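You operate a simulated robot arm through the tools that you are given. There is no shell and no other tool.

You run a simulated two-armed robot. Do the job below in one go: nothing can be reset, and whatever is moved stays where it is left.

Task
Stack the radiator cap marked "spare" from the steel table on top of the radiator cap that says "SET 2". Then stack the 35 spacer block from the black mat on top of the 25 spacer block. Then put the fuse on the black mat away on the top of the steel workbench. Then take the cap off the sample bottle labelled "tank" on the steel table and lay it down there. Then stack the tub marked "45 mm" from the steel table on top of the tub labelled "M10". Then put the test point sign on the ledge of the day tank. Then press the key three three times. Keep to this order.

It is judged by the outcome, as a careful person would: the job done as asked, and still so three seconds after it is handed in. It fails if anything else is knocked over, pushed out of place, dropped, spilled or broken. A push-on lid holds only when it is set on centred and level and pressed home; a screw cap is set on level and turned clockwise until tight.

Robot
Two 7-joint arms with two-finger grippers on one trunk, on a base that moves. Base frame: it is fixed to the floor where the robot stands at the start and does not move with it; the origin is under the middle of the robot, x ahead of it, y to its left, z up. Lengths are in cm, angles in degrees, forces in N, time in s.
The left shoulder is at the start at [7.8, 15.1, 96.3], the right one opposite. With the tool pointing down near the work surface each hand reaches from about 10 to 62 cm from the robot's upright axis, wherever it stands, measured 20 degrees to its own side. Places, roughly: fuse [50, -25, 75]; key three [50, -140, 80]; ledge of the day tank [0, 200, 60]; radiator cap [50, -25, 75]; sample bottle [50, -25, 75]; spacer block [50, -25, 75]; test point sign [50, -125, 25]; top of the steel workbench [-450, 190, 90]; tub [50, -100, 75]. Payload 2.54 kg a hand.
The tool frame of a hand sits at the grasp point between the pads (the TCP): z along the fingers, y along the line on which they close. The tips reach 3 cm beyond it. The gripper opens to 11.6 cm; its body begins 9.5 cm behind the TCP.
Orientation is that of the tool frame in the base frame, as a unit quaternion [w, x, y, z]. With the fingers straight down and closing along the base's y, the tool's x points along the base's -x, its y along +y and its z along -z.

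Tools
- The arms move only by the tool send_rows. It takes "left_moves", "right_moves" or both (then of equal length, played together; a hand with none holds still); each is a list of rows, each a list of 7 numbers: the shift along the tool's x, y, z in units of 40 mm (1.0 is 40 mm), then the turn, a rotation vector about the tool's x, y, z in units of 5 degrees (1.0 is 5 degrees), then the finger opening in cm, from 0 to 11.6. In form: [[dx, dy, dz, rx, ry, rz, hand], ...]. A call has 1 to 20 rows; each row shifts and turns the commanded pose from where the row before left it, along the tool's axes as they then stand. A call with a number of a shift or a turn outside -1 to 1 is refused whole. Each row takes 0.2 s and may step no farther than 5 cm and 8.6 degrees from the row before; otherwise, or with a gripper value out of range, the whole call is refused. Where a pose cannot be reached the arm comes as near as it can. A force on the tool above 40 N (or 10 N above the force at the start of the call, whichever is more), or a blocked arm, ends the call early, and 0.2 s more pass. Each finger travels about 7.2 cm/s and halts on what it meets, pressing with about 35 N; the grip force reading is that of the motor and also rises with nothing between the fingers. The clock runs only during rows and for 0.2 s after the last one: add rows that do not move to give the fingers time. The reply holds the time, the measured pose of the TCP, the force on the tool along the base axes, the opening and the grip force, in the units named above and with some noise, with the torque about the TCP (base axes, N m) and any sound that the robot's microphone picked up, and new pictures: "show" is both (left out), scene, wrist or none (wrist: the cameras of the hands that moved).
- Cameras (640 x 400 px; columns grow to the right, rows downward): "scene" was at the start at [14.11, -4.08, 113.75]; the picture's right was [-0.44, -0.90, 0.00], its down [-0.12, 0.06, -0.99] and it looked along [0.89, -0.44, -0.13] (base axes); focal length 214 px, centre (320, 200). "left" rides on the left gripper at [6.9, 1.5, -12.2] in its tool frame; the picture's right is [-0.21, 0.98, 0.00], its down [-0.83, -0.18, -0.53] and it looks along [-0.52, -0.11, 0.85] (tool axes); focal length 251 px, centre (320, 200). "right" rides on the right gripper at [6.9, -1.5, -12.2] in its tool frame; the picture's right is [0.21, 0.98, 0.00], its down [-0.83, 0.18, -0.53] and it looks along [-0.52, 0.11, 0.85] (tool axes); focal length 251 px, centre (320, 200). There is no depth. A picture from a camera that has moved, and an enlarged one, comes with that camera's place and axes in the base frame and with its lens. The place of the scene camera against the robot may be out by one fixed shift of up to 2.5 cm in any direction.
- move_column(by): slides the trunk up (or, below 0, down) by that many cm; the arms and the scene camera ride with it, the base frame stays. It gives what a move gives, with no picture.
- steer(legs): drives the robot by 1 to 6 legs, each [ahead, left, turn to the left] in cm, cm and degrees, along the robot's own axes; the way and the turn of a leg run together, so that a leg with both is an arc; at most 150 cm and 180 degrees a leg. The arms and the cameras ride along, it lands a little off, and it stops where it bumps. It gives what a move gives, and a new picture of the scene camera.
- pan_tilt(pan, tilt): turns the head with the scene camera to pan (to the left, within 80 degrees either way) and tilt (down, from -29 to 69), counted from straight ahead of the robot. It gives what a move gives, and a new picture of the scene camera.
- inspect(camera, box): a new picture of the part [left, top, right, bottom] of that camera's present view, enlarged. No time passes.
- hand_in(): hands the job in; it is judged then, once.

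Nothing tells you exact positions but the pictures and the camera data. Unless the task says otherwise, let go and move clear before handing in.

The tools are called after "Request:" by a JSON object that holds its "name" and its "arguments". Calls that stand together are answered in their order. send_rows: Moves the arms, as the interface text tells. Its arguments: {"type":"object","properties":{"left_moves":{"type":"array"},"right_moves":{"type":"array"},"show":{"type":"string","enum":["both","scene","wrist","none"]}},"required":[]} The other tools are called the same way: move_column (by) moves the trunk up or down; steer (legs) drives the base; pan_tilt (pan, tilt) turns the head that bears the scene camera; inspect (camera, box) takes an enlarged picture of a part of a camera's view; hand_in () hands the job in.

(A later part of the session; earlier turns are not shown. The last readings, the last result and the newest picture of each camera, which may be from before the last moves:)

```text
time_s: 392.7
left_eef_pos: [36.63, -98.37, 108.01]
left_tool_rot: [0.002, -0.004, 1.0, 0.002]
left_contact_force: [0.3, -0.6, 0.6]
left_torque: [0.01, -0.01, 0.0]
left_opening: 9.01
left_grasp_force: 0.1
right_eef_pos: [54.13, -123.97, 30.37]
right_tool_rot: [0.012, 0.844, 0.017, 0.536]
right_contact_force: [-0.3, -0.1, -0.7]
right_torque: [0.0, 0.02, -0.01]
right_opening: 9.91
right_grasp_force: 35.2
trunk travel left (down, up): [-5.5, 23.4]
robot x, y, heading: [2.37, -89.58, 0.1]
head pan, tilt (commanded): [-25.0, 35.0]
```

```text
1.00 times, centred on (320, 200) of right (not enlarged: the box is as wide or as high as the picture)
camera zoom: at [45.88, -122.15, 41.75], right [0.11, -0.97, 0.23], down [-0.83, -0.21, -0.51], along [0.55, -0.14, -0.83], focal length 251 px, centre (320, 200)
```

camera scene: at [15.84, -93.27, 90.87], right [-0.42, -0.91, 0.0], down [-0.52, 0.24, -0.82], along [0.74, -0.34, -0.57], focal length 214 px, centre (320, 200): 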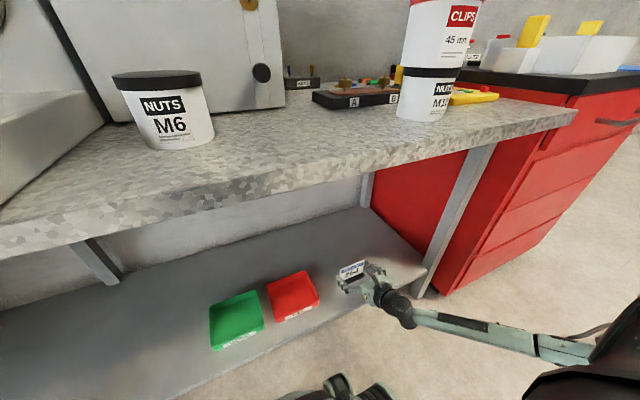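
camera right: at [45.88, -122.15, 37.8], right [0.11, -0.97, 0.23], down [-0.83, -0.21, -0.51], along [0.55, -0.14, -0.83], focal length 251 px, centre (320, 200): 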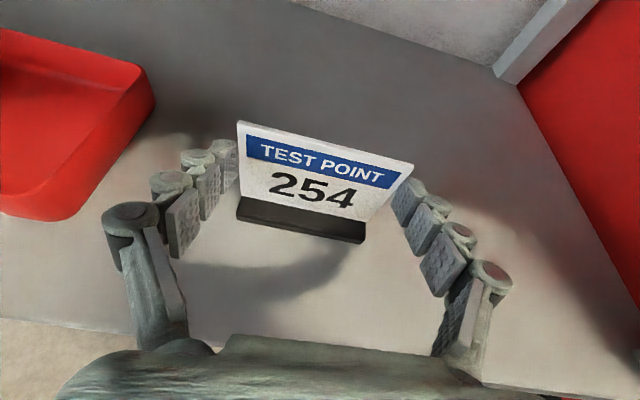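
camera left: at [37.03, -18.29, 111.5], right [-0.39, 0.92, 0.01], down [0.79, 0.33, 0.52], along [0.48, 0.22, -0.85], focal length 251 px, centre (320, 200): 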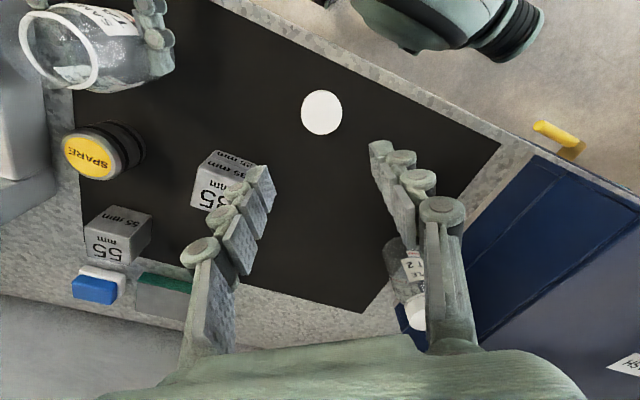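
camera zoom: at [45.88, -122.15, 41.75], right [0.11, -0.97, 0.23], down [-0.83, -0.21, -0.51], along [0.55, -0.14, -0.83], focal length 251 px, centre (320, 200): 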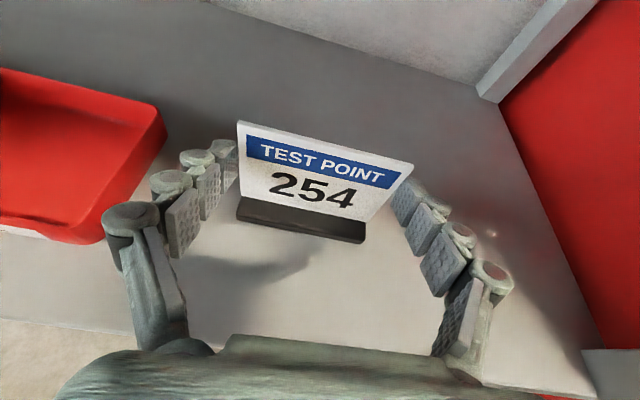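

The sign is up. Backing out from under the table.

Request:
{"name": "steer", "arguments": {"legs": [[-55, 0, 0]]}}

Request:
{"name": "send_rows", "arguments": {"right_moves": [[-0.37, 0, -0.79, 0, 0, 0, 8.5], [-0.37, 0, -0.79, 0, 0, 0, 8.5], [-0.37, 0, -0.79, 0, 0, 0, 8.5], [-0.37, 0, -0.79, 0, 0, 0, 8.5]], "show": "both"}}

Request:
{"name": "move_column", "arguments": {"by": 23}}

```text
time_s: 396.0
left_eef_pos: [-19.56, -98.31, 107.89]
left_tool_rot: [0.002, -0.01, 1.0, 0.001]
left_contact_force: [0.4, 0.8, 0.5]
left_torque: [0.0, -0.01, 0.03]
left_opening: 9.01
left_grasp_force: 0.0
right_eef_pos: [-1.51, -123.73, 30.37]
right_tool_rot: [0.008, 0.844, 0.023, 0.536]
right_contact_force: [-0.3, 0.0, -0.2]
right_torque: [-0.01, 0.01, 0.02]
right_opening: 9.89
right_grasp_force: 35.4
trunk travel left (down, up): [-5.5, 23.4]
robot x, y, heading: [-53.63, -90.02, 0.7]
head pan, tilt (commanded): [-25.0, 35.0]
camera scene: at [-40.21, -93.54, 94.86], right [-0.41, -0.91, 0.0], down [-0.52, 0.23, -0.82], along [0.75, -0.34, -0.57], focal length 214 px, centre (320, 200)
```

scene: 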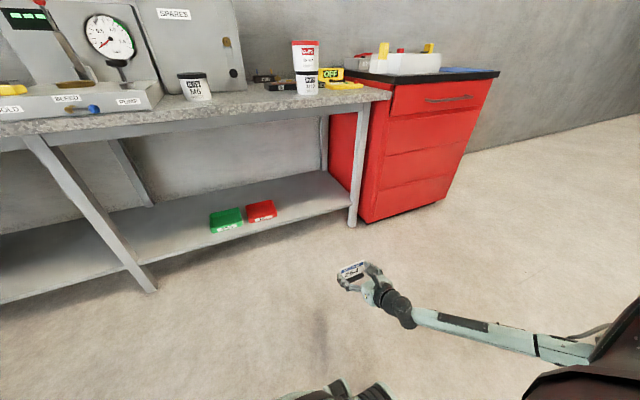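

```text
time_s: 397.0
left_eef_pos: [-19.47, -98.31, 108.02]
left_tool_rot: [0.002, -0.01, 1.0, 0.002]
left_contact_force: [-0.1, 0.0, 0.1]
left_torque: [-0.01, 0.01, -0.01]
left_opening: 9.02
left_grasp_force: 0.0
right_eef_pos: [-15.21, -124.09, 30.77]
right_tool_rot: [0.007, 0.844, 0.023, 0.536]
right_contact_force: [-0.4, -0.4, 0.0]
right_torque: [0.02, 0.03, -0.01]
right_opening: 9.93
right_grasp_force: 34.8
trunk travel left (down, up): [-5.5, 23.4]
robot x, y, heading: [-54.0, -89.77, 0.8]
head pan, tilt (commanded): [-25.0, 35.0]
camera scene: at [-40.21, -93.54, 94.86], right [-0.41, -0.91, 0.0], down [-0.52, 0.23, -0.82], along [0.75, -0.34, -0.57], focal length 214 px, centre (320, 200)
camera right: at [-23.59, -122.38, 42.05], right [0.12, -0.97, 0.23], down [-0.83, -0.23, -0.51], along [0.55, -0.13, -0.83], focal length 251 px, centre (320, 200)
```

scene: 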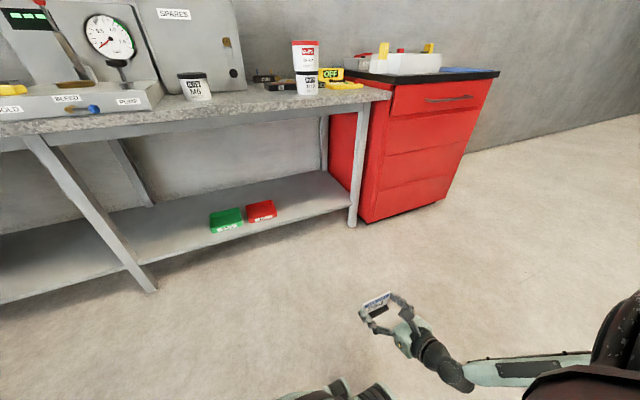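
right: 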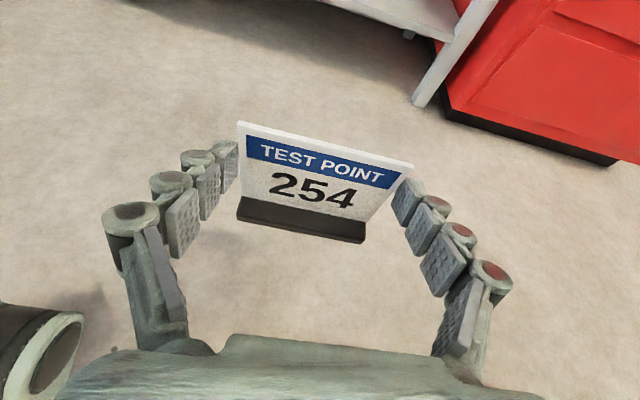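

```text
time_s: 399.4
left_eef_pos: [-19.51, -98.38, 130.96]
left_tool_rot: [0.003, -0.01, 1.0, 0.002]
left_contact_force: [0.7, -0.4, 0.5]
left_torque: [-0.01, 0.0, -0.01]
left_opening: 9.01
left_grasp_force: 0.0
right_eef_pos: [-15.26, -124.05, 53.62]
right_tool_rot: [0.008, 0.844, 0.023, 0.537]
right_contact_force: [0.1, -0.3, -1.7]
right_torque: [0.0, -0.01, 0.03]
right_opening: 9.89
right_grasp_force: 34.8
trunk travel left (down, up): [-28.5, 0.4]
robot x, y, heading: [-53.88, -90.09, 1.2]
head pan, tilt (commanded): [-25.0, 35.0]
```

Request:
{"name": "send_rows", "arguments": {"right_moves": [[0.85, 0, -0.4, 0, 0, 0, 8.5], [0.85, 0, -0.4, 0, 0, 0, 8.5], [0.85, 0, -0.4, 0, 0, 0, 8.5], [0.85, 0, -0.4, 0, 0, 0, 8.5], [0.85, 0, -0.4, 0, 0, 0, 8.5]], "show": "none"}}

Request:
{"name": "steer", "arguments": {"legs": [[-15, 0, 0], [0, 0, 89]]}}

Request:
{"name": "pan_tilt", "arguments": {"pan": -10, "tilt": 12}}

```text
time_s: 400.6
left_eef_pos: [-19.45, -98.34, 130.91]
left_tool_rot: [0.003, -0.011, 1.0, 0.002]
left_contact_force: [0.3, 0.4, -0.1]
left_torque: [0.02, 0.0, 0.04]
left_opening: 8.99
left_grasp_force: 0.0
right_eef_pos: [-14.93, -123.47, 72.56]
right_tool_rot: [0.009, 0.844, 0.022, 0.536]
right_contact_force: [-0.1, 0.0, 0.0]
right_torque: [0.0, 0.02, -0.02]
right_opening: 9.89
right_grasp_force: 34.6
trunk travel left (down, up): [-28.5, 0.4]
robot x, y, heading: [-53.74, -89.91, 0.6]
head pan, tilt (commanded): [-25.0, 35.0]
```

```text
time_s: 405.9
left_eef_pos: [-61.52, -55.59, 131.05]
left_tool_rot: [0.0, 0.719, -0.695, -0.003]
left_contact_force: [-0.3, 0.2, -1.0]
left_torque: [-0.03, -0.02, 0.0]
left_opening: 9.0
left_grasp_force: 0.0
right_eef_pos: [-36.4, -50.58, 72.56]
right_tool_rot: [-0.377, 0.575, 0.617, 0.383]
right_contact_force: [0.3, -0.8, 0.5]
right_torque: [0.01, -0.03, 0.02]
right_opening: 9.89
right_grasp_force: 35.2
trunk travel left (down, up): [-28.5, 0.4]
robot x, y, heading: [-68.91, -90.06, 91.8]
head pan, tilt (commanded): [-25.0, 35.0]
camera scene: at [-66.92, -75.38, 117.86], right [0.92, -0.39, 0.0], down [-0.23, -0.53, -0.82], along [0.32, 0.75, -0.57], focal length 214 px, centre (320, 200)
```

scene: 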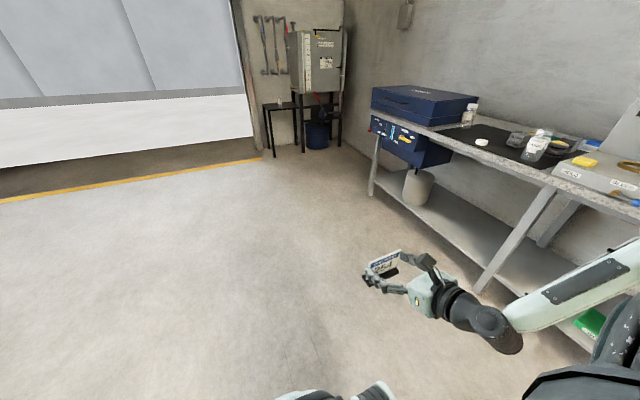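

```text
time_s: 406.8
left_eef_pos: [-61.54, -55.54, 131.28]
left_tool_rot: [-0.001, 0.721, -0.693, -0.002]
left_contact_force: [0.1, 0.4, 0.1]
left_torque: [0.02, -0.01, 0.01]
left_opening: 8.99
left_grasp_force: 0.0
right_eef_pos: [-36.42, -50.51, 72.53]
right_tool_rot: [-0.376, 0.576, 0.616, 0.383]
right_contact_force: [1.0, 0.4, -0.7]
right_torque: [0.01, -0.03, 0.02]
right_opening: 9.89
right_grasp_force: 35.1
trunk travel left (down, up): [-28.5, 0.4]
robot x, y, heading: [-69.07, -90.03, 91.8]
head pan, tilt (commanded): [-10.0, 12.0]
camera scene: at [-68.08, -74.48, 119.92], right [0.97, -0.25, 0.0], down [-0.09, -0.36, -0.93], along [0.23, 0.9, -0.38], focal length 214 px, centre (320, 200)
```

scene: 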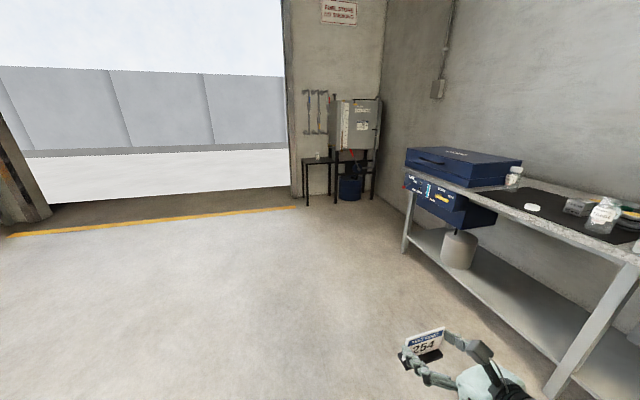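

Request:
{"name": "send_rows", "arguments": {"left_moves": [[0, 0, 0.9, 0, 0, 0, 9.0], [0, 0, 0.9, 0, 0, 0, 9.0], [0, 0, 0.9, 0, 0, 0, 9.0], [0, 0, 0.9, 0, 0, 0, 9.0], [0, 0, 0.9, 0, 0, 0, 9.0]], "show": "none"}}

Request:
{"name": "pan_tilt", "arguments": {"pan": -15, "tilt": 12}}

Request:
{"name": "inspect", "arguments": {"camera": "scene", "box": [270, 60, 430, 220]}}

```text
time_s: 408.0
left_eef_pos: [-61.2, -55.75, 113.04]
left_tool_rot: [0.0, 0.721, -0.693, -0.003]
left_contact_force: [-0.7, 0.0, -1.0]
left_torque: [0.04, 0.0, -0.01]
left_opening: 9.0
left_grasp_force: 0.0
right_eef_pos: [-36.34, -50.62, 72.51]
right_tool_rot: [-0.377, 0.575, 0.618, 0.382]
right_contact_force: [0.1, -0.3, 0.0]
right_torque: [-0.03, -0.02, -0.01]
right_opening: 9.91
right_grasp_force: 34.8
trunk travel left (down, up): [-28.5, 0.4]
robot x, y, heading: [-68.89, -90.3, 91.5]
head pan, tilt (commanded): [-10.0, 12.0]
```

```text
time_s: 408.6
left_eef_pos: [-61.26, -55.7, 113.09]
left_tool_rot: [0.0, 0.72, -0.694, -0.003]
left_contact_force: [-0.3, 0.5, 0.5]
left_torque: [0.01, -0.06, -0.01]
left_opening: 8.98
left_grasp_force: 0.1
right_eef_pos: [-36.35, -50.59, 72.51]
right_tool_rot: [-0.376, 0.576, 0.617, 0.382]
right_contact_force: [-0.4, 0.1, -0.2]
right_torque: [-0.01, 0.0, 0.02]
right_opening: 9.88
right_grasp_force: 34.9
trunk travel left (down, up): [-28.5, 0.4]
robot x, y, heading: [-69.36, -90.23, 91.8]
head pan, tilt (commanded): [-15.0, 12.0]
camera scene: at [-68.26, -74.4, 121.55], right [0.97, -0.23, 0.0], down [-0.05, -0.2, -0.98], along [0.22, 0.95, -0.21], focal length 214 px, centre (320, 200)
```

scene: 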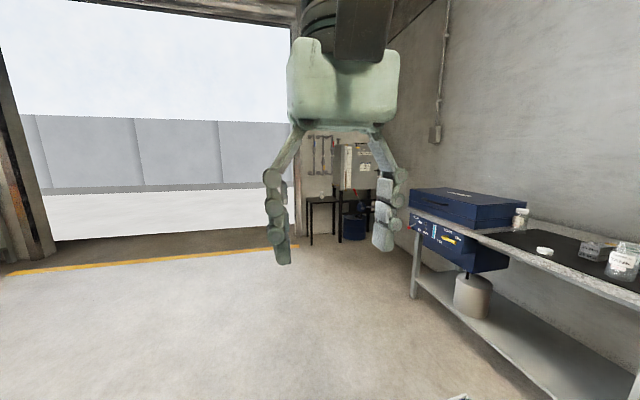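

```text
2.50 times, centred on (350, 140) of scene
camera zoom: at [-68.26, -74.4, 121.55], right [0.97, -0.23, 0.0], down [-0.05, -0.2, -0.98], along [0.22, 0.95, -0.21], focal length 536 px, centre (245, 350)
```

zoom: 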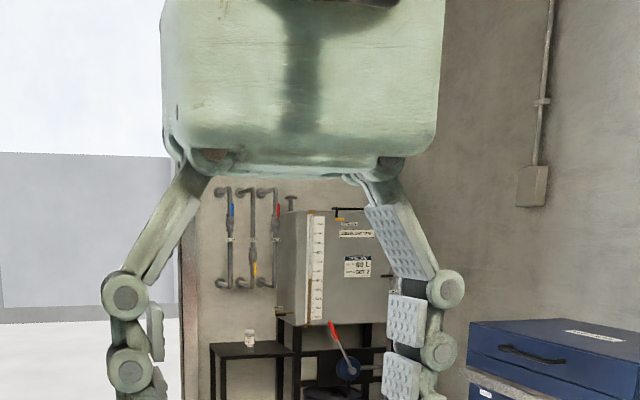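

The day tank and its black ledge (with a small jar on it) are ahead near [0,203,60]. Driving up to it.

Request:
{"name": "steer", "arguments": {"legs": [[0, 0, -1.8], [140, 0, 0], [50, -30, 0]]}}

Request:
{"name": "pan_tilt", "arguments": {"pan": -15, "tilt": 25}}

```text
time_s: 419.2
left_eef_pos: [-26.04, 134.69, 113.04]
left_tool_rot: [-0.001, -0.699, 0.715, 0.003]
left_contact_force: [0.6, 0.6, -0.1]
left_torque: [-0.01, 0.01, 0.0]
left_opening: 9.01
left_grasp_force: 0.1
right_eef_pos: [-0.97, 138.21, 72.5]
right_tool_rot: [-0.364, 0.594, 0.599, 0.394]
right_contact_force: [0.5, 0.8, -1.5]
right_torque: [-0.01, 0.03, 0.02]
right_opening: 9.89
right_grasp_force: 35.0
trunk travel left (down, up): [-28.5, 0.4]
robot x, y, heading: [-35.8, 100.81, 88.3]
head pan, tilt (commanded): [-15.0, 12.0]
camera scene: at [-34.2, 116.37, 121.55], right [0.96, -0.29, 0.0], down [-0.06, -0.2, -0.98], along [0.28, 0.94, -0.21], focal length 214 px, centre (320, 200)
```

scene: 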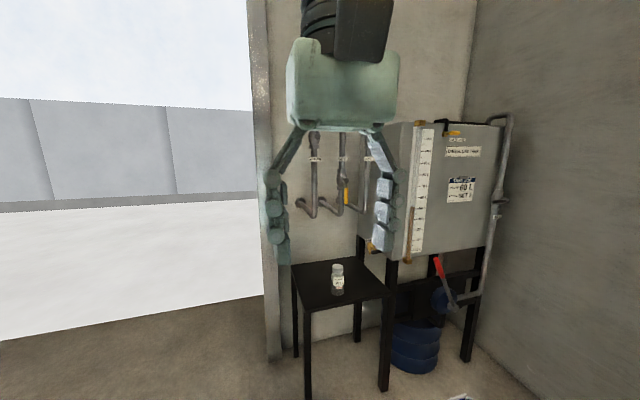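

```text
time_s: 419.9
left_eef_pos: [-25.98, 134.65, 113.0]
left_tool_rot: [0.0, -0.699, 0.715, 0.003]
left_contact_force: [0.7, 0.5, 0.6]
left_torque: [0.02, 0.01, 0.0]
left_opening: 9.01
left_grasp_force: 0.0
right_eef_pos: [-1.09, 138.23, 72.56]
right_tool_rot: [-0.365, 0.594, 0.599, 0.393]
right_contact_force: [0.4, 0.6, 0.1]
right_torque: [0.0, 0.03, 0.01]
right_opening: 9.92
right_grasp_force: 34.8
trunk travel left (down, up): [-28.5, 0.4]
robot x, y, heading: [-36.14, 100.84, 88.4]
head pan, tilt (commanded): [-15.0, 25.0]
camera scene: at [-34.25, 116.24, 119.45], right [0.96, -0.29, 0.0], down [-0.12, -0.4, -0.91], along [0.26, 0.87, -0.42], focal length 214 px, centre (320, 200)
```

scene: 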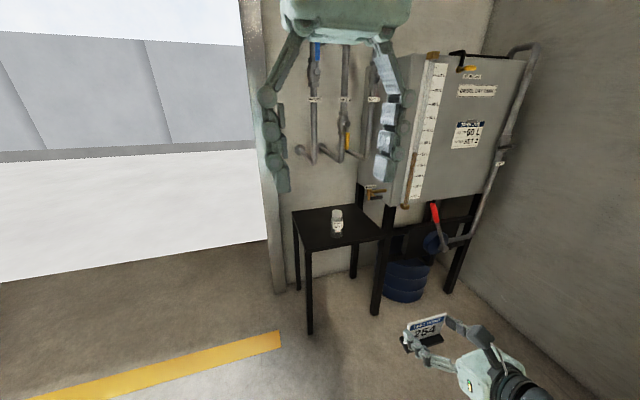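

The ledge spans x≈-17..17, y≈189..230 with a jar near [-1,197]. I'll set the sign at the front left, around [-9.5,192]. First extending the right arm.

Request:
{"name": "send_rows", "arguments": {"right_moves": [[0.37, 0, 0.79, 0, 0, 0, 8.5], [0.37, 0, 0.79, 0, 0, 0, 8.5], [0.37, 0, 0.79, 0, 0, 0, 8.5], [0.37, 0, 0.75, 0, 0, 0, 8.5]], "show": "none"}}

Request:
{"name": "steer", "arguments": {"legs": [[18, 8.5, 1.6]]}}

Request:
{"name": "inspect", "arguments": {"camera": "right", "box": [0, 0, 640, 400]}}

```text
time_s: 420.9
left_eef_pos: [-26.07, 134.58, 112.94]
left_tool_rot: [0.0, -0.699, 0.715, 0.002]
left_contact_force: [0.3, 0.7, -0.1]
left_torque: [0.02, -0.02, 0.0]
left_opening: 9.02
left_grasp_force: 0.1
right_eef_pos: [-0.82, 149.73, 72.2]
right_tool_rot: [-0.366, 0.593, 0.6, 0.393]
right_contact_force: [0.4, 0.7, -1.2]
right_torque: [-0.05, -0.02, -0.01]
right_opening: 9.9
right_grasp_force: 35.6
right hand out of reach, approached as far as the arm can: row 4
trunk travel left (down, up): [-28.5, 0.4]
robot x, y, heading: [-35.86, 100.5, 88.5]
head pan, tilt (commanded): [-15.0, 25.0]
```

```text
time_s: 422.5
left_eef_pos: [-35.26, 152.84, 113.05]
left_tool_rot: [0.0, 0.709, -0.705, -0.002]
left_contact_force: [0.1, -0.3, 1.1]
left_torque: [0.0, 0.0, -0.01]
left_opening: 8.98
left_grasp_force: 0.0
right_eef_pos: [-10.49, 168.53, 72.21]
right_tool_rot: [-0.371, 0.585, 0.608, 0.388]
right_contact_force: [-0.5, 0.5, -0.5]
right_torque: [0.0, 0.02, -0.02]
right_opening: 9.88
right_grasp_force: 35.0
trunk travel left (down, up): [-28.5, 0.4]
robot x, y, heading: [-44.55, 118.48, 90.0]
head pan, tilt (commanded): [-15.0, 25.0]
camera scene: at [-42.92, 134.2, 119.43], right [0.97, -0.26, 0.0], down [-0.11, -0.41, -0.91], along [0.24, 0.87, -0.42], focal length 214 px, centre (320, 200)
```

scene: 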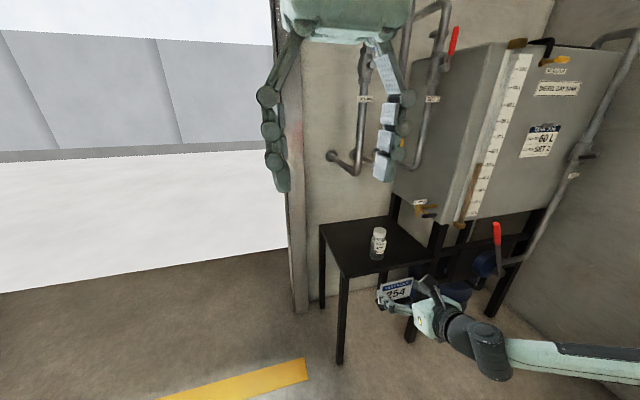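

```text
1.00 times, centred on (320, 200) of right (not enlarged: the box is as wide or as high as the picture)
camera zoom: at [-12.37, 160.46, 83.53], right [0.97, 0.1, 0.23], down [0.21, -0.83, -0.51], along [0.14, 0.55, -0.83], focal length 251 px, centre (320, 200)
```

zoom: 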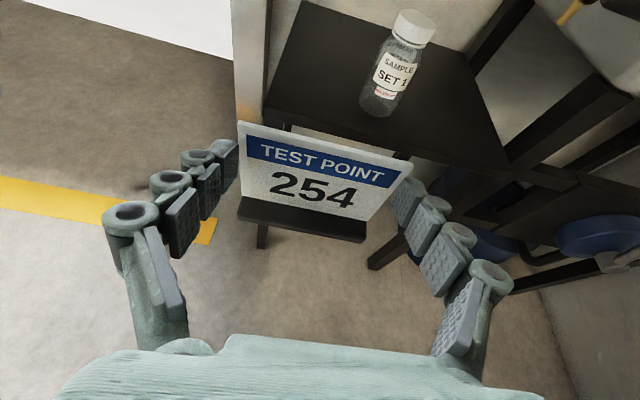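

The ledge is at z≈60 and the bottle on it is "SET 1" near [-0.7,196]. I'll lower by the column and drive in slowly, keeping left of that bottle.

Request:
{"name": "move_column", "arguments": {"by": -4.5}}

Request:
{"name": "steer", "arguments": {"legs": [[13, 0.9, 0]]}}

Request:
{"name": "inspect", "arguments": {"camera": "right", "box": [0, 0, 640, 400]}}

```text
time_s: 423.4
left_eef_pos: [-35.29, 152.69, 108.63]
left_tool_rot: [0.0, 0.709, -0.705, -0.002]
left_contact_force: [0.2, 0.0, 0.9]
left_torque: [-0.01, -0.01, 0.02]
left_opening: 9.0
left_grasp_force: 0.0
right_eef_pos: [-10.39, 168.42, 67.84]
right_tool_rot: [-0.37, 0.585, 0.608, 0.388]
right_contact_force: [0.2, 0.5, -0.1]
right_torque: [-0.01, 0.01, -0.03]
right_opening: 9.9
right_grasp_force: 34.7
trunk travel left (down, up): [-24.0, 4.9]
robot x, y, heading: [-44.29, 118.39, 90.3]
head pan, tilt (commanded): [-15.0, 25.0]
```

```text
time_s: 424.7
left_eef_pos: [-35.9, 165.82, 108.58]
left_tool_rot: [0.0, 0.708, -0.707, -0.003]
left_contact_force: [-0.8, 0.5, -0.1]
left_torque: [-0.04, -0.01, 0.0]
left_opening: 8.99
left_grasp_force: 0.0
right_eef_pos: [-10.92, 181.49, 67.59]
right_tool_rot: [-0.37, 0.586, 0.606, 0.389]
right_contact_force: [0.0, -0.1, -0.2]
right_torque: [0.0, 0.0, 0.02]
right_opening: 9.87
right_grasp_force: 34.8
trunk travel left (down, up): [-24.0, 4.9]
robot x, y, heading: [-45.11, 131.35, 89.9]
head pan, tilt (commanded): [-15.0, 25.0]
camera scene: at [-43.66, 147.25, 114.93], right [0.96, -0.26, 0.0], down [-0.11, -0.41, -0.91], along [0.24, 0.87, -0.42], focal length 214 px, centre (320, 200)
```

scene: 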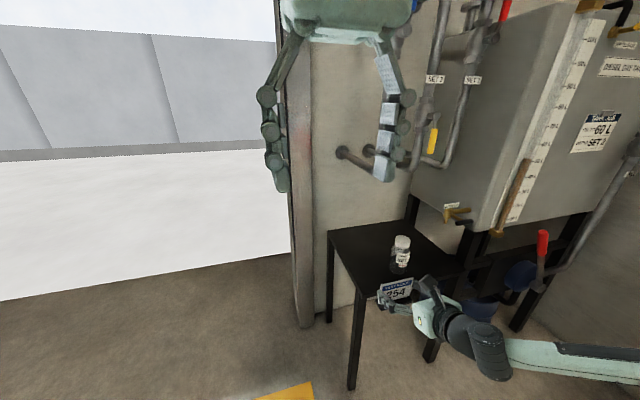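

```text
1.00 times, centred on (320, 200) of right (not enlarged: the box is as wide or as high as the picture)
camera zoom: at [-13.01, 173.38, 79.02], right [0.97, 0.1, 0.23], down [0.21, -0.83, -0.51], along [0.14, 0.55, -0.83], focal length 251 px, centre (320, 200)
```

zoom: 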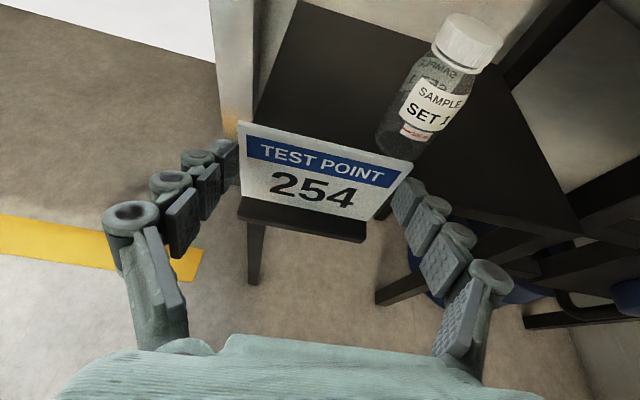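

Request:
{"name": "steer", "arguments": {"legs": [[7.0, 0.7, 0]]}}

Request:
{"name": "inspect", "arguments": {"camera": "right", "box": [0, 0, 640, 400]}}

Request:
{"name": "inspect", "arguments": {"camera": "scene", "box": [320, 210, 480, 340]}}

```text
time_s: 425.7
left_eef_pos: [-36.63, 172.68, 108.41]
left_tool_rot: [0.001, 0.707, -0.707, -0.003]
left_contact_force: [0.0, 0.1, 0.7]
left_torque: [-0.05, 0.0, 0.02]
left_opening: 9.01
left_grasp_force: 0.2
right_eef_pos: [-11.44, 188.37, 67.75]
right_tool_rot: [-0.37, 0.587, 0.606, 0.389]
right_contact_force: [-0.9, -0.2, 0.5]
right_torque: [0.0, -0.01, 0.01]
right_opening: 9.88
right_grasp_force: 34.5
trunk travel left (down, up): [-24.0, 4.9]
robot x, y, heading: [-45.63, 138.71, 89.5]
head pan, tilt (commanded): [-15.0, 25.0]
camera scene: at [-44.28, 154.17, 114.93], right [0.96, -0.26, 0.0], down [-0.11, -0.41, -0.91], along [0.24, 0.87, -0.42], focal length 214 px, centre (320, 200)
```

scene: 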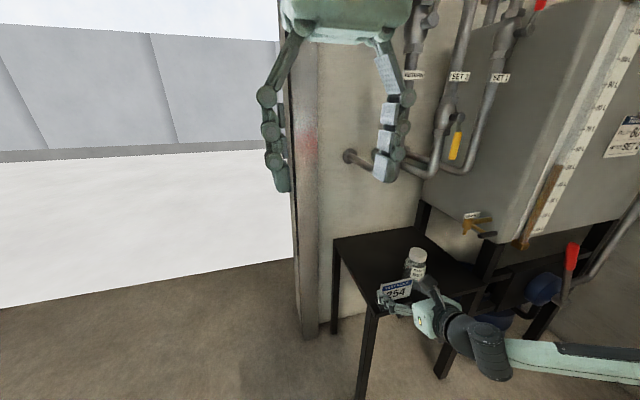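

```text
1.00 times, centred on (320, 200) of right (not enlarged: the box is as wide or as high as the picture)
camera zoom: at [-13.61, 180.26, 79.01], right [0.97, 0.1, 0.23], down [0.21, -0.83, -0.51], along [0.14, 0.55, -0.83], focal length 251 px, centre (320, 200)
```

zoom: 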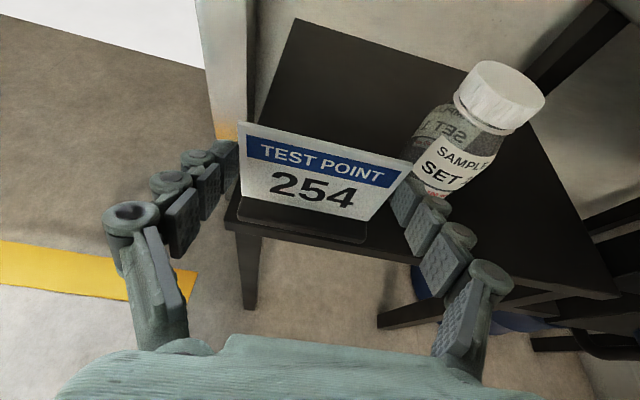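

```text
3.08 times, centred on (400, 275) of scene
camera zoom: at [-44.28, 154.17, 114.93], right [0.96, -0.26, 0.0], down [-0.11, -0.41, -0.91], along [0.24, 0.87, -0.42], focal length 660 px, centre (74, -31)
```

zoom: 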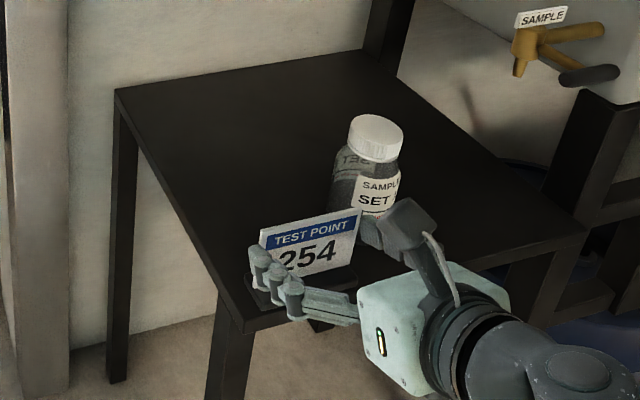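

Request:
{"name": "steer", "arguments": {"legs": [[2.4, 0.2, 0]]}}

Request:
{"name": "inspect", "arguments": {"camera": "right", "box": [160, 60, 560, 320]}}

Request:
{"name": "inspect", "arguments": {"camera": "scene", "box": [340, 230, 480, 340]}}

```text
time_s: 426.5
left_eef_pos: [-36.89, 175.05, 108.47]
left_tool_rot: [0.001, 0.707, -0.707, -0.003]
left_contact_force: [-0.2, 0.7, -1.2]
left_torque: [-0.02, -0.02, 0.01]
left_opening: 9.02
left_grasp_force: 0.0
right_eef_pos: [-11.76, 190.68, 67.56]
right_tool_rot: [-0.37, 0.586, 0.606, 0.389]
right_contact_force: [0.1, -0.3, 0.4]
right_torque: [-0.04, 0.01, 0.01]
right_opening: 9.9
right_grasp_force: 34.6
trunk travel left (down, up): [-24.0, 4.9]
robot x, y, heading: [-46.22, 141.04, 89.5]
head pan, tilt (commanded): [-15.0, 25.0]
camera scene: at [-44.47, 156.51, 114.93], right [0.96, -0.26, 0.0], down [-0.11, -0.41, -0.91], along [0.24, 0.87, -0.42], focal length 214 px, centre (320, 200)
```

scene: 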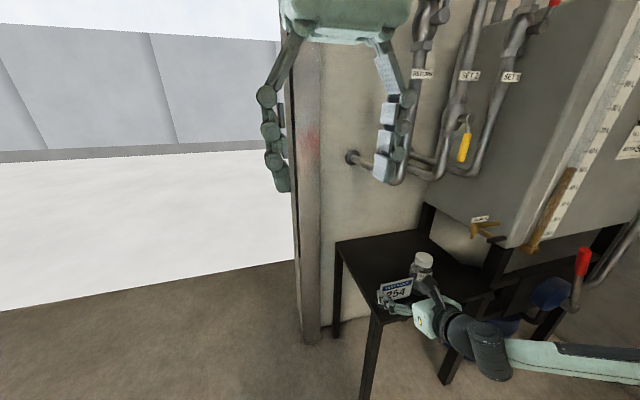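

```text
1.54 times, centred on (360, 190) of right
camera zoom: at [-13.81, 182.61, 79.02], right [0.97, 0.1, 0.23], down [0.21, -0.83, -0.51], along [0.14, 0.55, -0.83], focal length 387 px, centre (258, 215)
```

zoom: 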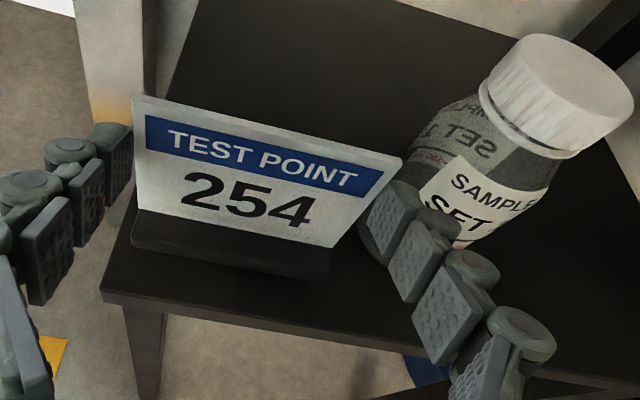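

```text
3.64 times, centred on (410, 285) of scene
camera zoom: at [-44.47, 156.51, 114.93], right [0.96, -0.26, 0.0], down [-0.11, -0.41, -0.91], along [0.24, 0.87, -0.42], focal length 780 px, centre (-7, -109)
```

zoom: 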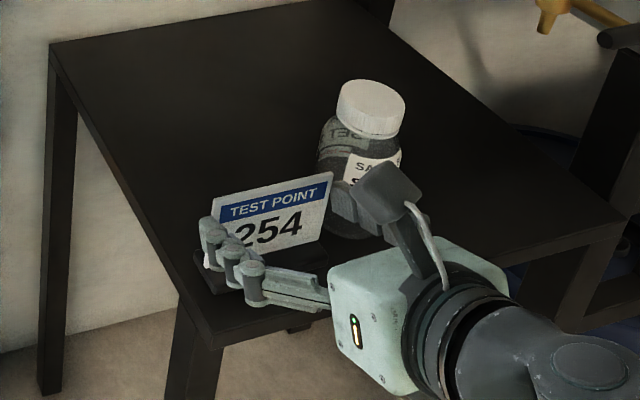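

The sign's base is fully over the ledge (1–1.7 cm inside the edges) and clear of the bottle. Lowering with the column.

Request:
{"name": "move_column", "arguments": {"by": -1.7}}

Request:
{"name": "move_column", "arguments": {"by": -0.3}}

Request:
{"name": "inspect", "arguments": {"camera": "right", "box": [160, 60, 560, 320]}}

```text
time_s: 427.1
left_eef_pos: [-36.76, 174.98, 106.94]
left_tool_rot: [-0.001, 0.707, -0.707, -0.003]
left_contact_force: [0.4, 0.1, -0.1]
left_torque: [-0.05, 0.02, -0.02]
left_opening: 9.01
left_grasp_force: 0.1
right_eef_pos: [-11.85, 190.81, 66.42]
right_tool_rot: [-0.372, 0.585, 0.605, 0.392]
right_contact_force: [0.8, 2.5, 16.9]
right_torque: [0.19, 0.61, -0.09]
right_opening: 9.86
right_grasp_force: 35.1
trunk travel left (down, up): [-22.3, 6.6]
robot x, y, heading: [-45.94, 140.91, 89.4]
head pan, tilt (commanded): [-15.0, 25.0]
```

```text
time_s: 427.6
left_eef_pos: [-36.85, 174.84, 106.77]
left_tool_rot: [-0.001, 0.708, -0.707, -0.003]
left_contact_force: [-0.9, -0.5, 0.2]
left_torque: [-0.01, -0.02, -0.03]
left_opening: 9.0
left_grasp_force: 0.0
right_eef_pos: [-11.69, 190.72, 66.25]
right_tool_rot: [-0.372, 0.583, 0.605, 0.393]
right_contact_force: [2.7, 4.4, 26.1]
right_torque: [0.57, 0.14, -0.04]
right_opening: 9.91
right_grasp_force: 35.7
trunk travel left (down, up): [-22.0, 6.9]
robot x, y, heading: [-45.85, 140.63, 89.6]
head pan, tilt (commanded): [-15.0, 25.0]
```

```text
1.54 times, centred on (360, 190) of right
camera zoom: at [-13.88, 182.59, 77.44], right [0.97, 0.1, 0.24], down [0.21, -0.83, -0.52], along [0.14, 0.55, -0.82], focal length 387 px, centre (258, 215)
```

zoom: 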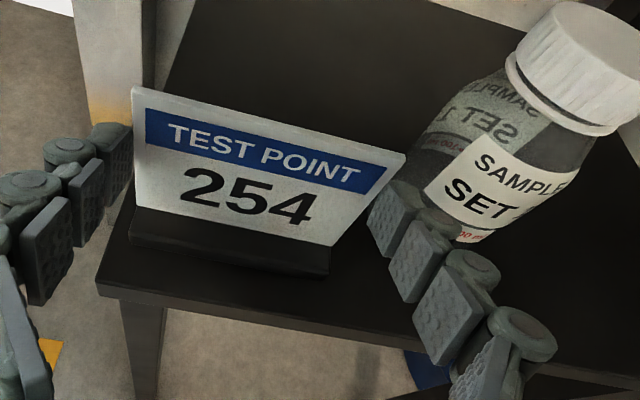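

Contact. Relieving the press a little and opening just enough to release.

Request:
{"name": "move_column", "arguments": {"by": 0.4}}

Request:
{"name": "send_rows", "arguments": {"right_moves": [[0, 0, 0, 0, 0, 0, 9.95], [0, 0, 0, 0, 0, 0, 10.1], [0, 0, 0, 0, 0, 0, 10.3], [0, 0, 0, 0, 0, 0, 10.5], [0, 0, 0, 0, 0, 0, 10.5], [0, 0, 0, 0, 0, 0, 10.5]], "show": "wrist"}}

Request:
{"name": "inspect", "arguments": {"camera": "right", "box": [160, 60, 560, 320]}}

```text
time_s: 428.2
left_eef_pos: [-36.91, 174.84, 106.98]
left_tool_rot: [0.001, -0.707, 0.707, 0.003]
left_contact_force: [0.2, 0.1, 0.0]
left_torque: [0.0, 0.01, 0.01]
left_opening: 9.0
left_grasp_force: 0.0
right_eef_pos: [-11.79, 190.72, 66.17]
right_tool_rot: [-0.37, 0.586, 0.607, 0.39]
right_contact_force: [0.6, 4.4, 16.2]
right_torque: [0.76, -0.29, 0.09]
right_opening: 9.91
right_grasp_force: 35.1
trunk travel left (down, up): [-22.4, 6.5]
robot x, y, heading: [-45.74, 140.73, 90.0]
head pan, tilt (commanded): [-15.0, 25.0]
```

```text
time_s: 429.6
left_eef_pos: [-36.78, 174.94, 106.85]
left_tool_rot: [0.0, -0.707, 0.707, 0.003]
left_contact_force: [0.4, -0.6, 0.5]
left_torque: [0.01, -0.02, 0.03]
left_opening: 8.98
left_grasp_force: 0.0
right_eef_pos: [-11.72, 190.75, 66.21]
right_tool_rot: [-0.37, 0.587, 0.606, 0.389]
right_contact_force: [0.6, -0.6, 0.2]
right_torque: [0.01, 0.01, -0.05]
right_opening: 10.51
right_grasp_force: 0.0
trunk travel left (down, up): [-22.4, 6.5]
robot x, y, heading: [-45.79, 140.75, 89.8]
head pan, tilt (commanded): [-15.0, 25.0]
camera right: at [-13.81, 182.57, 77.45], right [0.97, 0.1, 0.23], down [0.21, -0.83, -0.51], along [0.14, 0.55, -0.83], focal length 251 px, centre (320, 200)
```

right: 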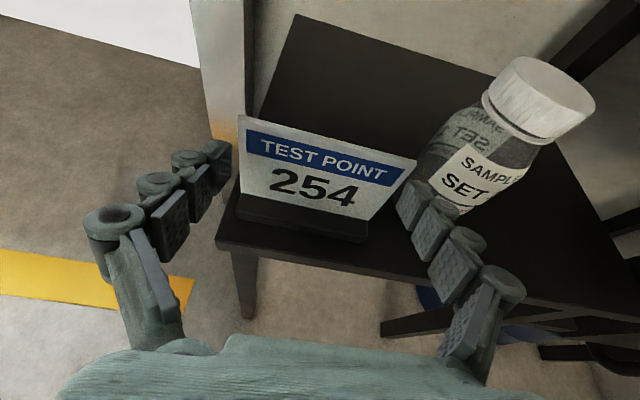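

```text
1.54 times, centred on (360, 190) of right
camera zoom: at [-13.81, 182.57, 77.45], right [0.97, 0.1, 0.23], down [0.21, -0.83, -0.51], along [0.14, 0.55, -0.83], focal length 387 px, centre (258, 215)
```

zoom: 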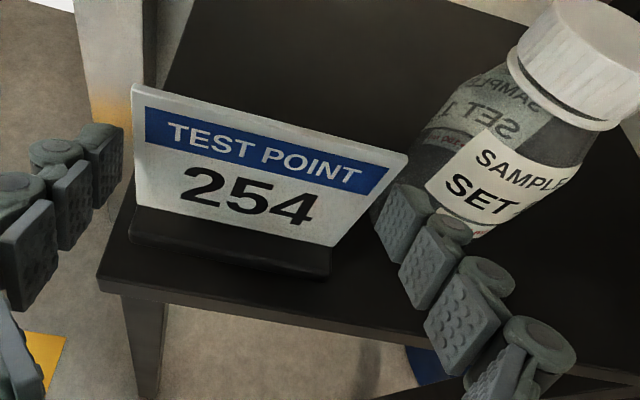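

The sign stands on the ledge. Opening a touch more and backing straight out.

Request:
{"name": "send_rows", "arguments": {"right_moves": [[0, 0, 0, 0, 0, 0, 10.9], [0, 0, 0, 0, 0, 0, 10.9]], "show": "none"}}

Request:
{"name": "steer", "arguments": {"legs": [[-6, 0, 0]]}}

Request:
{"name": "inspect", "arguments": {"camera": "right", "box": [0, 0, 640, 400]}}

```text
time_s: 430.2
left_eef_pos: [-36.72, 175.08, 106.94]
left_tool_rot: [0.0, -0.707, 0.708, 0.003]
left_contact_force: [0.4, -0.2, -0.4]
left_torque: [-0.05, 0.05, -0.03]
left_opening: 9.01
left_grasp_force: 0.0
right_eef_pos: [-11.69, 190.62, 66.11]
right_tool_rot: [-0.37, 0.586, 0.607, 0.389]
right_contact_force: [0.9, 0.0, 1.2]
right_torque: [-0.01, 0.01, -0.01]
right_opening: 10.91
right_grasp_force: 0.0
trunk travel left (down, up): [-22.4, 6.5]
robot x, y, heading: [-46.22, 140.88, 89.4]
head pan, tilt (commanded): [-15.0, 25.0]
```

```text
time_s: 431.1
left_eef_pos: [-36.88, 168.96, 106.91]
left_tool_rot: [0.0, 0.708, -0.707, -0.004]
left_contact_force: [-0.7, -0.3, 0.2]
left_torque: [0.01, 0.01, 0.02]
left_opening: 8.99
left_grasp_force: 0.1
right_eef_pos: [-11.91, 184.84, 66.07]
right_tool_rot: [-0.371, 0.585, 0.607, 0.389]
right_contact_force: [-0.2, -0.2, 0.3]
right_torque: [-0.01, -0.01, 0.01]
right_opening: 10.9
right_grasp_force: 0.1
trunk travel left (down, up): [-22.4, 6.5]
robot x, y, heading: [-45.99, 134.77, 89.5]
head pan, tilt (commanded): [-15.0, 25.0]
camera scene: at [-44.54, 150.42, 113.35], right [0.96, -0.26, 0.0], down [-0.11, -0.41, -0.91], along [0.24, 0.87, -0.42], focal length 214 px, centre (320, 200)
```

scene: 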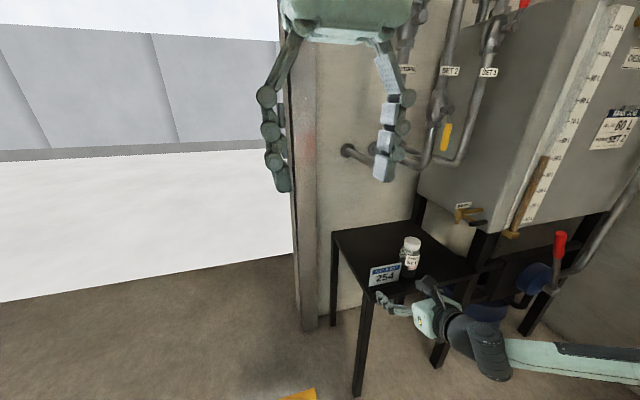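

```text
1.00 times, centred on (320, 200) of right (not enlarged: the box is as wide or as high as the picture)
camera zoom: at [-13.91, 176.62, 77.48], right [0.97, 0.1, 0.23], down [0.21, -0.83, -0.51], along [0.14, 0.55, -0.83], focal length 251 px, centre (320, 200)
```

zoom: 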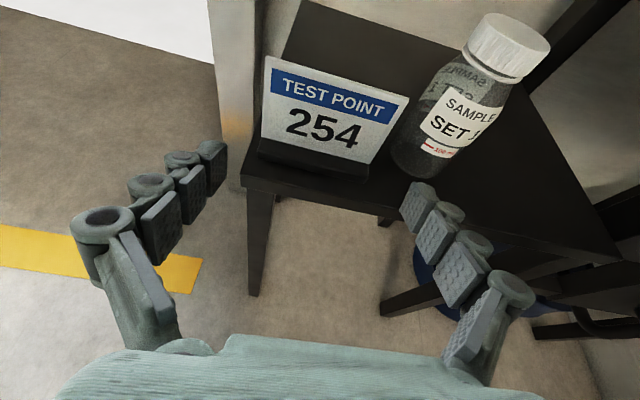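

The sign is in place. Now to the last job: key three. I'll back away, retract the right arm and drive back to the steel table's right end.

Request:
{"name": "steer", "arguments": {"legs": [[-45, 0, 0]]}}

Request:
{"name": "send_rows", "arguments": {"right_moves": [[-0.3, 0, -0.8, 0, 0, 0, 6.0], [-0.3, 0, -0.8, 0, 0, 0, 6.0], [-0.3, 0, -0.8, 0, 0, 0, 6.0], [-0.3, 0, -0.8, 0, 0, 0, 6.0], [-0.3, 0, -0.8, 0, 0, 0, 6.0], [-0.2, 0, -0.5, 0, 0, 0, 6.0]], "show": "none"}}

Request:
{"name": "move_column", "arguments": {"by": 6.3}}

Request:
{"name": "steer", "arguments": {"legs": [[0, 0, -89.5], [0, -140, 0], [0, -67, 0]]}}

```text
time_s: 433.9
left_eef_pos: [-37.05, 124.3, 106.96]
left_tool_rot: [0.0, 0.708, -0.706, -0.002]
left_contact_force: [0.7, -0.4, -0.8]
left_torque: [0.01, -0.03, 0.01]
left_opening: 9.01
left_grasp_force: 0.1
right_eef_pos: [-12.03, 139.92, 66.11]
right_tool_rot: [-0.37, 0.587, 0.607, 0.389]
right_contact_force: [-0.7, 0.1, 0.2]
right_torque: [0.02, -0.01, -0.01]
right_opening: 10.9
right_grasp_force: 0.1
trunk travel left (down, up): [-22.4, 6.5]
robot x, y, heading: [-45.84, 90.24, 89.6]
head pan, tilt (commanded): [-15.0, 25.0]
camera scene: at [-44.73, 105.67, 113.35], right [0.96, -0.26, 0.0], down [-0.11, -0.41, -0.91], along [0.24, 0.87, -0.42], focal length 214 px, centre (320, 200)
```

scene: 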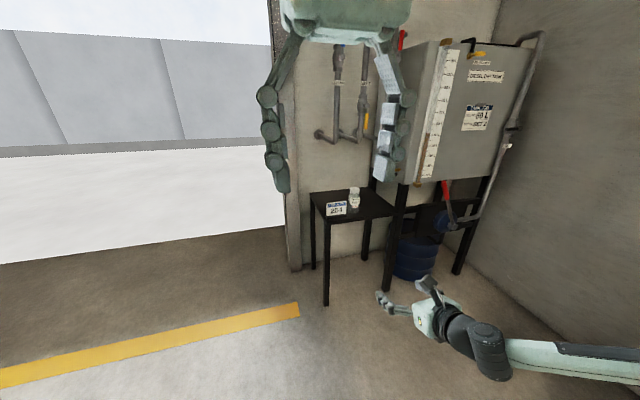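

```text
time_s: 435.3
left_eef_pos: [-37.07, 124.22, 107.0]
left_tool_rot: [0.001, 0.708, -0.707, -0.003]
left_contact_force: [0.8, 0.2, 0.8]
left_torque: [0.0, 0.01, 0.03]
left_opening: 9.0
left_grasp_force: 0.1
right_eef_pos: [-11.52, 120.89, 67.37]
right_tool_rot: [-0.373, 0.585, 0.607, 0.388]
right_contact_force: [0.3, 0.8, -0.4]
right_torque: [0.0, -0.03, 0.04]
right_opening: 5.99
right_grasp_force: 0.0
right hand out of reach, approached as far as the arm can: row 6
trunk travel left (down, up): [-22.4, 6.5]
robot x, y, heading: [-46.32, 89.8, 89.6]
head pan, tilt (commanded): [-15.0, 25.0]
```

```text
time_s: 436.3
left_eef_pos: [-37.07, 124.33, 113.19]
left_tool_rot: [-0.001, 0.708, -0.707, -0.002]
left_contact_force: [-0.1, 0.0, -0.9]
left_torque: [-0.02, -0.01, 0.0]
left_opening: 8.99
left_grasp_force: 0.1
right_eef_pos: [-11.51, 120.88, 73.45]
right_tool_rot: [-0.37, 0.586, 0.607, 0.389]
right_contact_force: [0.6, 0.3, -0.1]
right_torque: [0.0, 0.0, 0.0]
right_opening: 5.99
right_grasp_force: 0.0
trunk travel left (down, up): [-28.7, 0.2]
robot x, y, heading: [-45.83, 90.12, 89.4]
head pan, tilt (commanded): [-15.0, 25.0]
```

```text
time_s: 460.4
left_eef_pos: [-14.47, -126.39, 113.18]
left_tool_rot: [0.0, 0.003, 1.0, 0.002]
left_contact_force: [0.1, 0.2, 0.3]
left_torque: [0.02, 0.03, -0.01]
left_opening: 9.0
left_grasp_force: 0.1
right_eef_pos: [-18.1, -151.91, 73.52]
right_tool_rot: [0.015, 0.844, 0.011, 0.536]
right_contact_force: [-0.2, 0.4, 0.1]
right_torque: [0.0, 0.02, -0.02]
right_opening: 6.01
right_grasp_force: 0.2
trunk travel left (down, up): [-28.7, 0.2]
robot x, y, heading: [-48.47, -117.05, -0.7]
head pan, tilt (commanded): [-15.0, 25.0]
camera scene: at [-33.97, -119.56, 119.64], right [-0.27, -0.96, 0.0], down [-0.41, 0.12, -0.91], along [0.87, -0.25, -0.42], focal length 214 px, centre (320, 200)
```

scene: 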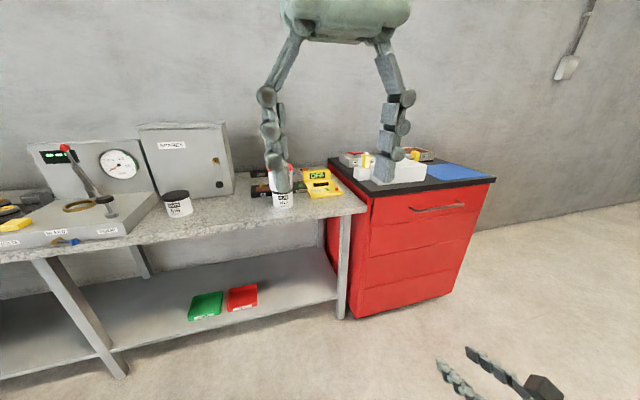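

Request:
{"name": "steer", "arguments": {"legs": [[0, -8, 0.7], [46, 0, 0]]}}

Request:
{"name": "inspect", "arguments": {"camera": "left", "box": [0, 0, 640, 400]}}

```text
time_s: 464.2
left_eef_pos: [31.38, -134.49, 113.21]
left_tool_rot: [0.002, -0.001, 1.0, 0.002]
left_contact_force: [-0.5, 0.5, -0.7]
left_torque: [0.03, 0.01, 0.0]
left_opening: 8.99
left_grasp_force: 0.1
right_eef_pos: [27.93, -159.96, 73.59]
right_tool_rot: [0.013, 0.843, 0.015, 0.537]
right_contact_force: [0.4, -0.1, -0.7]
right_torque: [-0.01, 0.0, 0.04]
right_opening: 6.03
right_grasp_force: 0.0
trunk travel left (down, up): [-28.7, 0.2]
robot x, y, heading: [-2.79, -125.14, -0.4]
head pan, tilt (commanded): [-15.0, 25.0]
camera scene: at [11.76, -127.76, 119.63], right [-0.26, -0.96, 0.0], down [-0.41, 0.11, -0.91], along [0.87, -0.24, -0.42], focal length 214 px, centre (320, 200)
```

scene: 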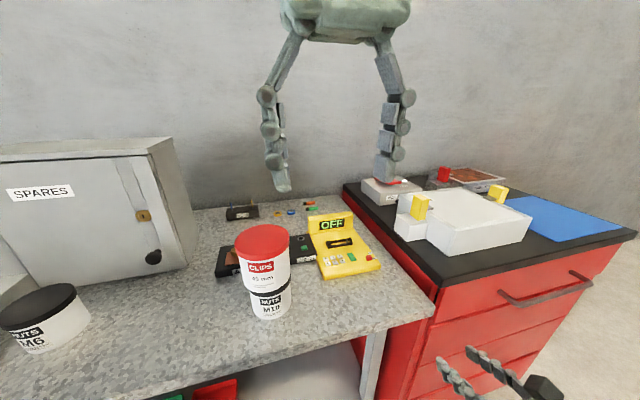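

```text
1.00 times, centred on (320, 200) of left (not enlarged: the box is as wide or as high as the picture)
camera zoom: at [24.45, -133.03, 125.56], right [0.21, 0.98, 0.0], down [0.82, -0.18, 0.54], along [0.52, -0.11, -0.84], focal length 251 px, centre (320, 200)
```

zoom: 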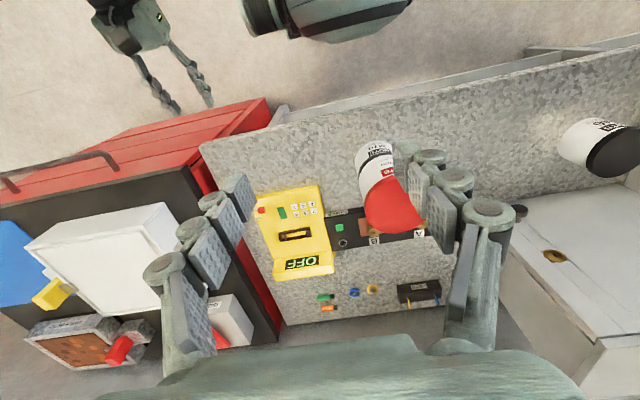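

Request:
{"name": "inspect", "arguments": {"camera": "left", "box": [240, 175, 350, 285]}}

Request:
{"name": "inspect", "arguments": {"camera": "scene", "box": [290, 200, 390, 290]}}

```text
3.64 times, centred on (295, 230) of left
camera zoom: at [24.45, -133.03, 125.56], right [0.21, 0.98, 0.0], down [0.82, -0.18, 0.54], along [0.52, -0.11, -0.84], focal length 914 px, centre (411, 91)
```

zoom: 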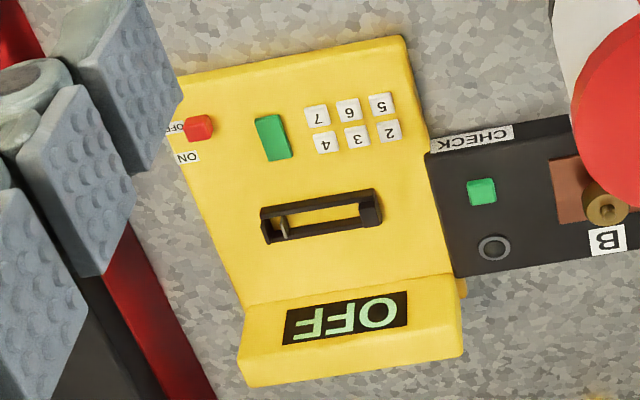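

```text
4.44 times, centred on (340, 245) of scene
camera zoom: at [11.76, -127.76, 119.63], right [-0.26, -0.96, 0.0], down [-0.41, 0.11, -0.91], along [0.87, -0.24, -0.42], focal length 953 px, centre (231, 0)
```

zoom: 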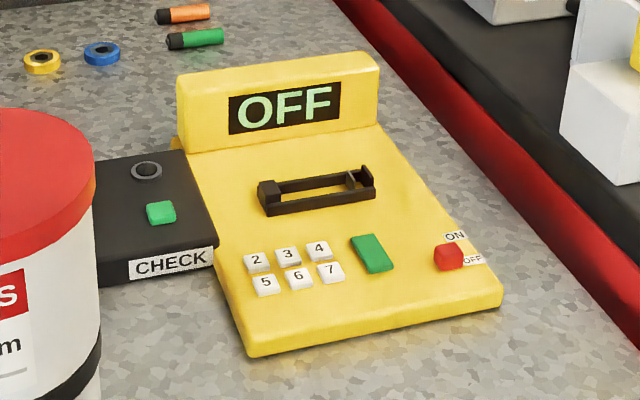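

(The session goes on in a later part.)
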